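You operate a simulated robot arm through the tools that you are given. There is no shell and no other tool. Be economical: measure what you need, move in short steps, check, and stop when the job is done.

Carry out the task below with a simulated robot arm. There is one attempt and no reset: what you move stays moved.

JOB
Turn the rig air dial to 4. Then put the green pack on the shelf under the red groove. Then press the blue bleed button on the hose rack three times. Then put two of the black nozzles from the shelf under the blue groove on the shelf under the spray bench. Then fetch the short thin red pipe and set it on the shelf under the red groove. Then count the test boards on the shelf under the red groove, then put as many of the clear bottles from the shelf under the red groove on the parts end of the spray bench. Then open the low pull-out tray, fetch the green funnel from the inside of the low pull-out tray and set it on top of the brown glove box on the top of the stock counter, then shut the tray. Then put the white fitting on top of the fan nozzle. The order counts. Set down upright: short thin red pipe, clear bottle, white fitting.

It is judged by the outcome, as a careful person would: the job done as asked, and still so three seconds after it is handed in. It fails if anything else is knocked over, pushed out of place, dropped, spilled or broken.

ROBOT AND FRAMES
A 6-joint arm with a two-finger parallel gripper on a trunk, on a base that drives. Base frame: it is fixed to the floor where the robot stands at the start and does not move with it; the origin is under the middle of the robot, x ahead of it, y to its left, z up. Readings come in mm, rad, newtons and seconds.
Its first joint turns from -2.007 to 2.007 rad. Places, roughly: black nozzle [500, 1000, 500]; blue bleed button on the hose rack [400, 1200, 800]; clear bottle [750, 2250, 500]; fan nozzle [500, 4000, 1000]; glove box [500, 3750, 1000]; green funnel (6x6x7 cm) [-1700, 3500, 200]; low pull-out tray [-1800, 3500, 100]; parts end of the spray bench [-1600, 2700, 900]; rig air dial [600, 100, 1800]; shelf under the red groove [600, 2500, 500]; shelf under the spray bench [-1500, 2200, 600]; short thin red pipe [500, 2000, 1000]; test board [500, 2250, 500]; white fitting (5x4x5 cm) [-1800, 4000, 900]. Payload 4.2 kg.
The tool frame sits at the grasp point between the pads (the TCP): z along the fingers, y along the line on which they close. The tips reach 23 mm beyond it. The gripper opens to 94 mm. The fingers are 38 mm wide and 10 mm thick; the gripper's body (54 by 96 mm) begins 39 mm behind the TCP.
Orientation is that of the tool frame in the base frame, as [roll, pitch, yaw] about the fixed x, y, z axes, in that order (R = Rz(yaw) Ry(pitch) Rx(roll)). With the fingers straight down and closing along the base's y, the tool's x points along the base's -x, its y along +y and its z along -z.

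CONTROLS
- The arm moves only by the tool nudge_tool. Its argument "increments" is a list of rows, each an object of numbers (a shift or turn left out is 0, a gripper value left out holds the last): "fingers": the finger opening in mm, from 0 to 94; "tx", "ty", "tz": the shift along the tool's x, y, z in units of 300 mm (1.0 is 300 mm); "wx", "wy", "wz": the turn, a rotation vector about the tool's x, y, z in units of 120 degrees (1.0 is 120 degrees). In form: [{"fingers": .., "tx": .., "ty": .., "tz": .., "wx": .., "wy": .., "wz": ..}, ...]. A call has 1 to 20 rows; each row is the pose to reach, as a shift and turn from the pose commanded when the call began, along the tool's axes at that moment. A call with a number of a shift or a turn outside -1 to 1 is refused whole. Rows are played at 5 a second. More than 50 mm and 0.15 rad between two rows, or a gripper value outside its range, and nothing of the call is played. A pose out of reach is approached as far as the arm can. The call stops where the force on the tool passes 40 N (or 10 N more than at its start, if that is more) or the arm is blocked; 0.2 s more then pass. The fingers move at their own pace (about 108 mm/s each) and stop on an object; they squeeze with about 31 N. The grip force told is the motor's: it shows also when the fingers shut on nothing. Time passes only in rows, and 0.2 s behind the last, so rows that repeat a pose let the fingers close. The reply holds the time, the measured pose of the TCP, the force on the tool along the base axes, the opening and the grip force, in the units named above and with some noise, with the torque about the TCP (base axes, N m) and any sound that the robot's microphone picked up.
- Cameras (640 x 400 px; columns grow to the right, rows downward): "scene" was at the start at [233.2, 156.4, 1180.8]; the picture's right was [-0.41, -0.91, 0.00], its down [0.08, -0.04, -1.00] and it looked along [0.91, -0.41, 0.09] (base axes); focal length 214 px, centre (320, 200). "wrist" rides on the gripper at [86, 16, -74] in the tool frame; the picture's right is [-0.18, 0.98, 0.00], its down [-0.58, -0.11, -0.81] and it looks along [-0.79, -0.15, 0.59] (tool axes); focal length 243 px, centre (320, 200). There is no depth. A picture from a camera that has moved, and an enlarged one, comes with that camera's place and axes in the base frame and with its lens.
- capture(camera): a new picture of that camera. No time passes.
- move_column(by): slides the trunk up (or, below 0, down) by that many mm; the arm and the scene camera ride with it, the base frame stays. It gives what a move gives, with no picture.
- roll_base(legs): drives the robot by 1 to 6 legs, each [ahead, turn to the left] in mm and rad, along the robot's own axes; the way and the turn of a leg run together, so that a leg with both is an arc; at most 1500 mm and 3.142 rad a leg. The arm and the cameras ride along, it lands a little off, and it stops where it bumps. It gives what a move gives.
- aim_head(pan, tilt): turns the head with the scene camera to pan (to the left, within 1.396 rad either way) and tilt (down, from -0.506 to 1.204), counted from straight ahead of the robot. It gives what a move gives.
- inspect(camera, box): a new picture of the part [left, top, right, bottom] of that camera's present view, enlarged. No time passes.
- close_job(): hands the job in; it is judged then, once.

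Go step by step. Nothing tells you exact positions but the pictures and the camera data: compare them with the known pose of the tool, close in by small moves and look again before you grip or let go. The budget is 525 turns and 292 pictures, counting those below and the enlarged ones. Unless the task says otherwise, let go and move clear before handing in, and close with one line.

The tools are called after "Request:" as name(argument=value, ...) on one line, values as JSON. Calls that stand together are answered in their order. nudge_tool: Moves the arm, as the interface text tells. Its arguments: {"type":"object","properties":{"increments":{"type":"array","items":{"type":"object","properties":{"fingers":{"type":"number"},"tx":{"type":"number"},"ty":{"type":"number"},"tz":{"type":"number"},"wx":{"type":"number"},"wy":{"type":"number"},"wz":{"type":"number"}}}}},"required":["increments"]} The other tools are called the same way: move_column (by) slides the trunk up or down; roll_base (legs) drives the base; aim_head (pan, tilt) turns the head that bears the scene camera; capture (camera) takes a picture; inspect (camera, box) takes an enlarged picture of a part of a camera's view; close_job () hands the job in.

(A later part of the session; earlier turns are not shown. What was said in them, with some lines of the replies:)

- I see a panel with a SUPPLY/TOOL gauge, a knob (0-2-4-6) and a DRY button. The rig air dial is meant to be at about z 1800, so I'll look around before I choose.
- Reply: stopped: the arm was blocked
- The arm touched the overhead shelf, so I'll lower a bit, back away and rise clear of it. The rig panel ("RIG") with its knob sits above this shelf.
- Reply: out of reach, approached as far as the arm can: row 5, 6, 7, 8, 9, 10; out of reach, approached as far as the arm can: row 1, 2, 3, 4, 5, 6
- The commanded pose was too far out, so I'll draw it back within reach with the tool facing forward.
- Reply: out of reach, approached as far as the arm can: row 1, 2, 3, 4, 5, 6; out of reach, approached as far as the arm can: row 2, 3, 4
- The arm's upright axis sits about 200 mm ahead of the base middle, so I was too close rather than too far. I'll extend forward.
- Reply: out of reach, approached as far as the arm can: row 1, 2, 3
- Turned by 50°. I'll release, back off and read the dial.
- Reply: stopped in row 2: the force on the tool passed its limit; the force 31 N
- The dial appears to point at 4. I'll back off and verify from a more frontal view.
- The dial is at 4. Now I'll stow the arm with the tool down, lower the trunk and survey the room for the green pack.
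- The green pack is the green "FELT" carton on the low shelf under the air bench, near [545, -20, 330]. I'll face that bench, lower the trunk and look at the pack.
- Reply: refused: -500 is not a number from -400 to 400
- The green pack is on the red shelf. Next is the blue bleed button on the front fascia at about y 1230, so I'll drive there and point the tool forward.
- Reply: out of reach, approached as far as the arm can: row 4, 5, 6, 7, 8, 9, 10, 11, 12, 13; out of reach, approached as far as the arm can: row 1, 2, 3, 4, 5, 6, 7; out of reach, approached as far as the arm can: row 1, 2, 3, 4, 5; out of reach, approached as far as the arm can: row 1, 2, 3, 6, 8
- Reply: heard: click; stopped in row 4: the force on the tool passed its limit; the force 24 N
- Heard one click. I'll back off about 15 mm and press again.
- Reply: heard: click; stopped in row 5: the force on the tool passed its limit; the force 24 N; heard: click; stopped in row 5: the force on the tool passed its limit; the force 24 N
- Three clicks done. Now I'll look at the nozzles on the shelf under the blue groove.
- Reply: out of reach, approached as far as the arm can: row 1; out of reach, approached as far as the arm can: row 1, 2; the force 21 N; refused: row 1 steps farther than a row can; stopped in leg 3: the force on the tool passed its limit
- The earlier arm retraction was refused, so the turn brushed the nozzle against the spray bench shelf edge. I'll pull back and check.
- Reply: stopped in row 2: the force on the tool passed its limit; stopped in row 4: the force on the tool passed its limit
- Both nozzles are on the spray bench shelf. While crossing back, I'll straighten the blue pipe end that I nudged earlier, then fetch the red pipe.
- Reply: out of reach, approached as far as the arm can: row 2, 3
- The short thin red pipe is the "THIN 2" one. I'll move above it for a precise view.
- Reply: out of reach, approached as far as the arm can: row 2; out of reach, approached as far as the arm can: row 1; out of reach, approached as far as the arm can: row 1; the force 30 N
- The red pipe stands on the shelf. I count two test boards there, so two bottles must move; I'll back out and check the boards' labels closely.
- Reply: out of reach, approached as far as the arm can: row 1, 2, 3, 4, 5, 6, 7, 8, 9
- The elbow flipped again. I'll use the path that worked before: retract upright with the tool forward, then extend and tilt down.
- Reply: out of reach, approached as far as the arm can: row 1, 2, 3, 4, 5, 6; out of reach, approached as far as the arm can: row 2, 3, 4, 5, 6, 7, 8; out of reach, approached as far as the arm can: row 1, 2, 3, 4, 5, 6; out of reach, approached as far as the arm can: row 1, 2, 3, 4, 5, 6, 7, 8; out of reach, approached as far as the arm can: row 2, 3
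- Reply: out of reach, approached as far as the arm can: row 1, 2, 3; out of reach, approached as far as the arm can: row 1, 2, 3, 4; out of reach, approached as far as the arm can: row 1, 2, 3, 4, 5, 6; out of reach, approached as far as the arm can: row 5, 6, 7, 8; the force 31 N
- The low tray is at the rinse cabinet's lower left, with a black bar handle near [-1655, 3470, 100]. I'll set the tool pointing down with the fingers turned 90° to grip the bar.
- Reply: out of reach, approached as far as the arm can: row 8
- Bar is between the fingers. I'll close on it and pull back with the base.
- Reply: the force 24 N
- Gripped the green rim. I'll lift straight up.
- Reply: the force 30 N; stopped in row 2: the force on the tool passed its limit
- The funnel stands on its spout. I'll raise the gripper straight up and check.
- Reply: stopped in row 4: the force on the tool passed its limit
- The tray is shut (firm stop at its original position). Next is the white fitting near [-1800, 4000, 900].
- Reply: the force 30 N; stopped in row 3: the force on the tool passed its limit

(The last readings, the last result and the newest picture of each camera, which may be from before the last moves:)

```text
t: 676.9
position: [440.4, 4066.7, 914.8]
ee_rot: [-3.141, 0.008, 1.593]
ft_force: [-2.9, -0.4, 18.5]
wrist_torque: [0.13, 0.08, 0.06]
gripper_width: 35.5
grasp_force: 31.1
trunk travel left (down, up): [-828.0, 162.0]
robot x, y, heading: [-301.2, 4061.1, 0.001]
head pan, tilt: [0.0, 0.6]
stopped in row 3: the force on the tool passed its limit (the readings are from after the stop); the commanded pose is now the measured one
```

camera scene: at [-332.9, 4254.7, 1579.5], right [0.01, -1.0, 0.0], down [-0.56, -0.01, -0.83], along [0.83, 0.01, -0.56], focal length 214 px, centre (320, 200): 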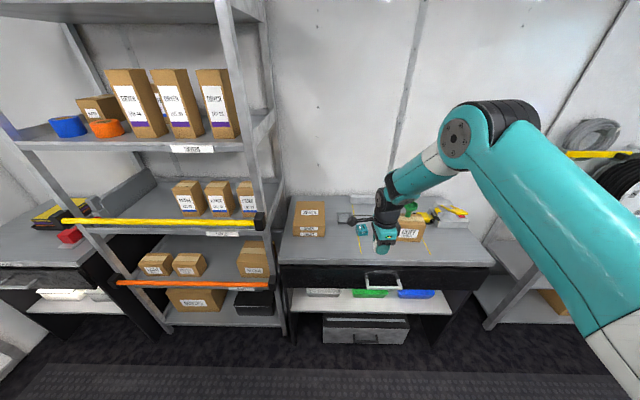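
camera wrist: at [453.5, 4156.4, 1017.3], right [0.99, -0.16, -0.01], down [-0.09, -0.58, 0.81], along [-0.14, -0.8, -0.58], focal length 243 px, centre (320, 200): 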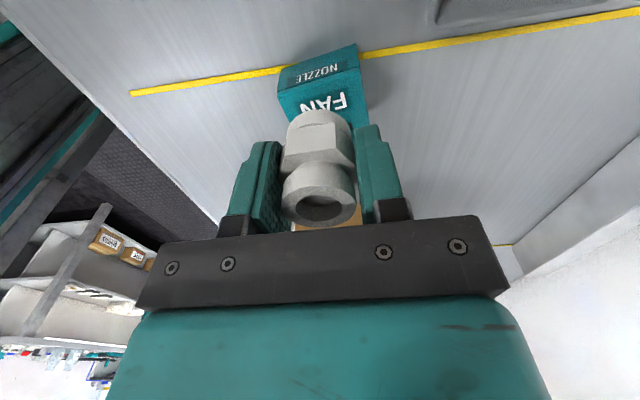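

Request:
nudge_tool(increments=[{"tz": -0.005}, {"tz": -0.008}])

Request:
inspect(camera="wrist", box=[240, 30, 400, 130])

```text
t: 677.5
position: [441.1, 4065.0, 915.5]
ee_rot: [-3.138, 0.009, 1.594]
ft_force: [-0.7, 0.5, 9.7]
wrist_torque: [0.05, -0.03, 0.02]
gripper_width: 35.4
grasp_force: 30.4
trunk travel left (down, up): [-828.0, 162.0]
robot x, y, heading: [-309.7, 4064.7, 0.005]
head pan, tilt: [0.0, 0.6]
```

```text
4.00 times, centred on (320, 80) of wrist
camera zoom: at [455.6, 4154.1, 988.4], right [0.99, -0.16, 0.0], down [-0.09, -0.58, 0.81], along [-0.13, -0.8, -0.58], focal length 970 px, centre (320, 680)
```

zoom: 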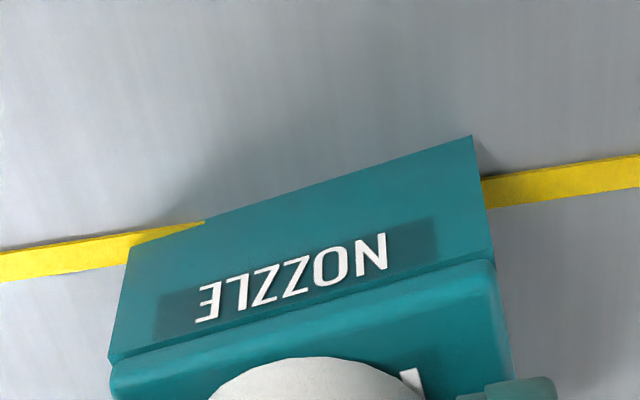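

Request:
nudge_tool(increments=[{"tz": -0.003}, {"tz": -0.003, "fingers": 38}, {"tz": -0.003, "fingers": 42}, {"tz": -0.003, "fingers": 50}, {"tz": -0.003, "fingers": 60}, {"tz": -0.003, "fingers": 60}])

Request:
nudge_tool(increments=[{"tz": -0.03}, {"tz": -0.1}, {"tz": -0.2}, {"tz": -0.35}, {"tz": -0.45}])

Request:
capture(camera="wrist")

Request:
inspect(camera="scene", box=[310, 190, 430, 265])

```text
t: 678.9
position: [440.8, 4067.0, 917.0]
ee_rot: [-3.138, 0.009, 1.593]
ft_force: [0.6, 0.2, 0.0]
wrist_torque: [-0.02, -0.02, -0.01]
gripper_width: 59.9
grasp_force: 0.0
trunk travel left (down, up): [-828.0, 162.0]
robot x, y, heading: [-307.5, 4060.4, -0.0]
head pan, tilt: [0.0, 0.6]
```

```text
t: 680.1
position: [441.2, 4067.3, 1052.7]
ee_rot: [-3.137, 0.007, 1.594]
ft_force: [1.2, -1.2, 0.0]
wrist_torque: [0.0, 0.01, -0.04]
gripper_width: 60.1
grasp_force: 0.0
trunk travel left (down, up): [-828.0, 162.0]
robot x, y, heading: [-309.7, 4061.2, 0.006]
head pan, tilt: [0.0, 0.6]
```

```text
27 pictures are left
camera wrist: at [455.9, 4154.4, 1125.4], right [0.99, -0.16, 0.0], down [-0.09, -0.58, 0.81], along [-0.13, -0.8, -0.58], focal length 243 px, centre (320, 200)
```

wrist: 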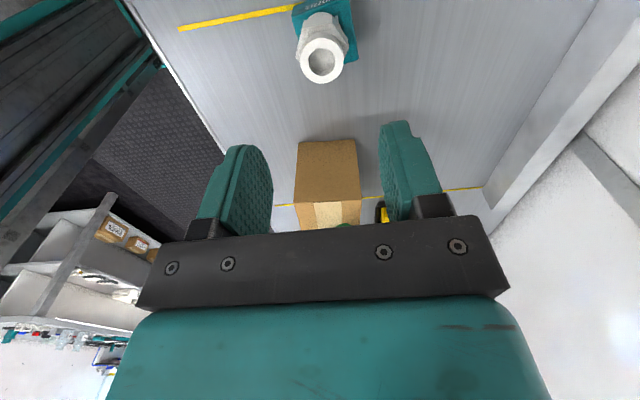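

```text
5.33 times, centred on (370, 228) of scene
camera zoom: at [-63.7, 4254.4, 1470.4], right [0.0, -1.0, 0.0], down [-0.57, 0.0, -0.82], along [0.82, 0.0, -0.57], focal length 1144 px, centre (53, 53)
```

zoom: 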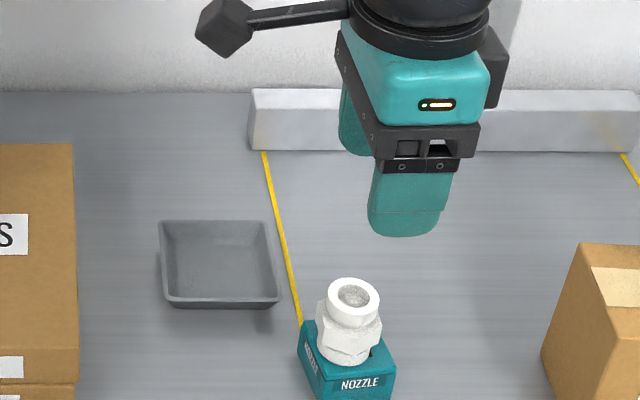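

The white fitting stands on the fan nozzle. I'll move clear and take a last look at the counter.

Request:
roll_base(legs=[[-350, 0]])

Request:
capture(camera="scene")

Request:
inspect(camera="scene", box=[260, 150, 460, 275])

```text
t: 682.4
position: [92.4, 4073.5, 1051.3]
ee_rot: [-3.138, 0.007, 1.606]
ft_force: [0.4, -0.4, -0.1]
wrist_torque: [0.05, 0.01, 0.02]
gripper_width: 59.7
grasp_force: 0.1
trunk travel left (down, up): [-828.0, 162.0]
robot x, y, heading: [-649.7, 4058.7, 0.013]
head pan, tilt: [0.0, 0.6]
```

```text
25 pictures are left
camera scene: at [-414.4, 4254.0, 1470.5], right [0.02, -1.0, 0.0], down [-0.56, -0.01, -0.83], along [0.82, 0.01, -0.56], focal length 214 px, centre (320, 200)
```

scene: 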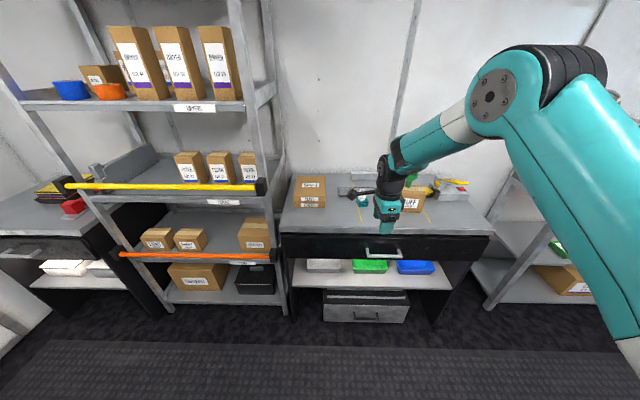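

```text
3.20 times, centred on (360, 212) of scene
camera zoom: at [-414.4, 4254.0, 1470.5], right [0.02, -1.0, 0.0], down [-0.56, -0.01, -0.83], along [0.82, 0.01, -0.56], focal length 686 px, centre (192, 160)
```

zoom: 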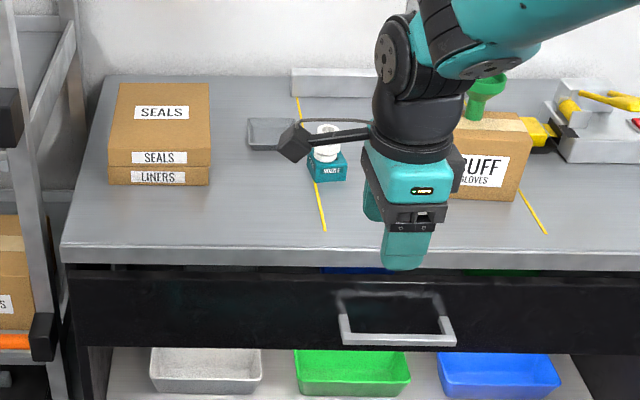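

The funnel and fitting are both standing and the gripper is clear, so I'm handing the job in.

Request:
close_job()

```text
The job is handed in.
```

The whole job is done in the order given, and it has been handed in. In passing I knocked one end of a blue pipe on the shelf under the blue groove by about 25 mm and pushed it back to within about 5 mm of where it was.
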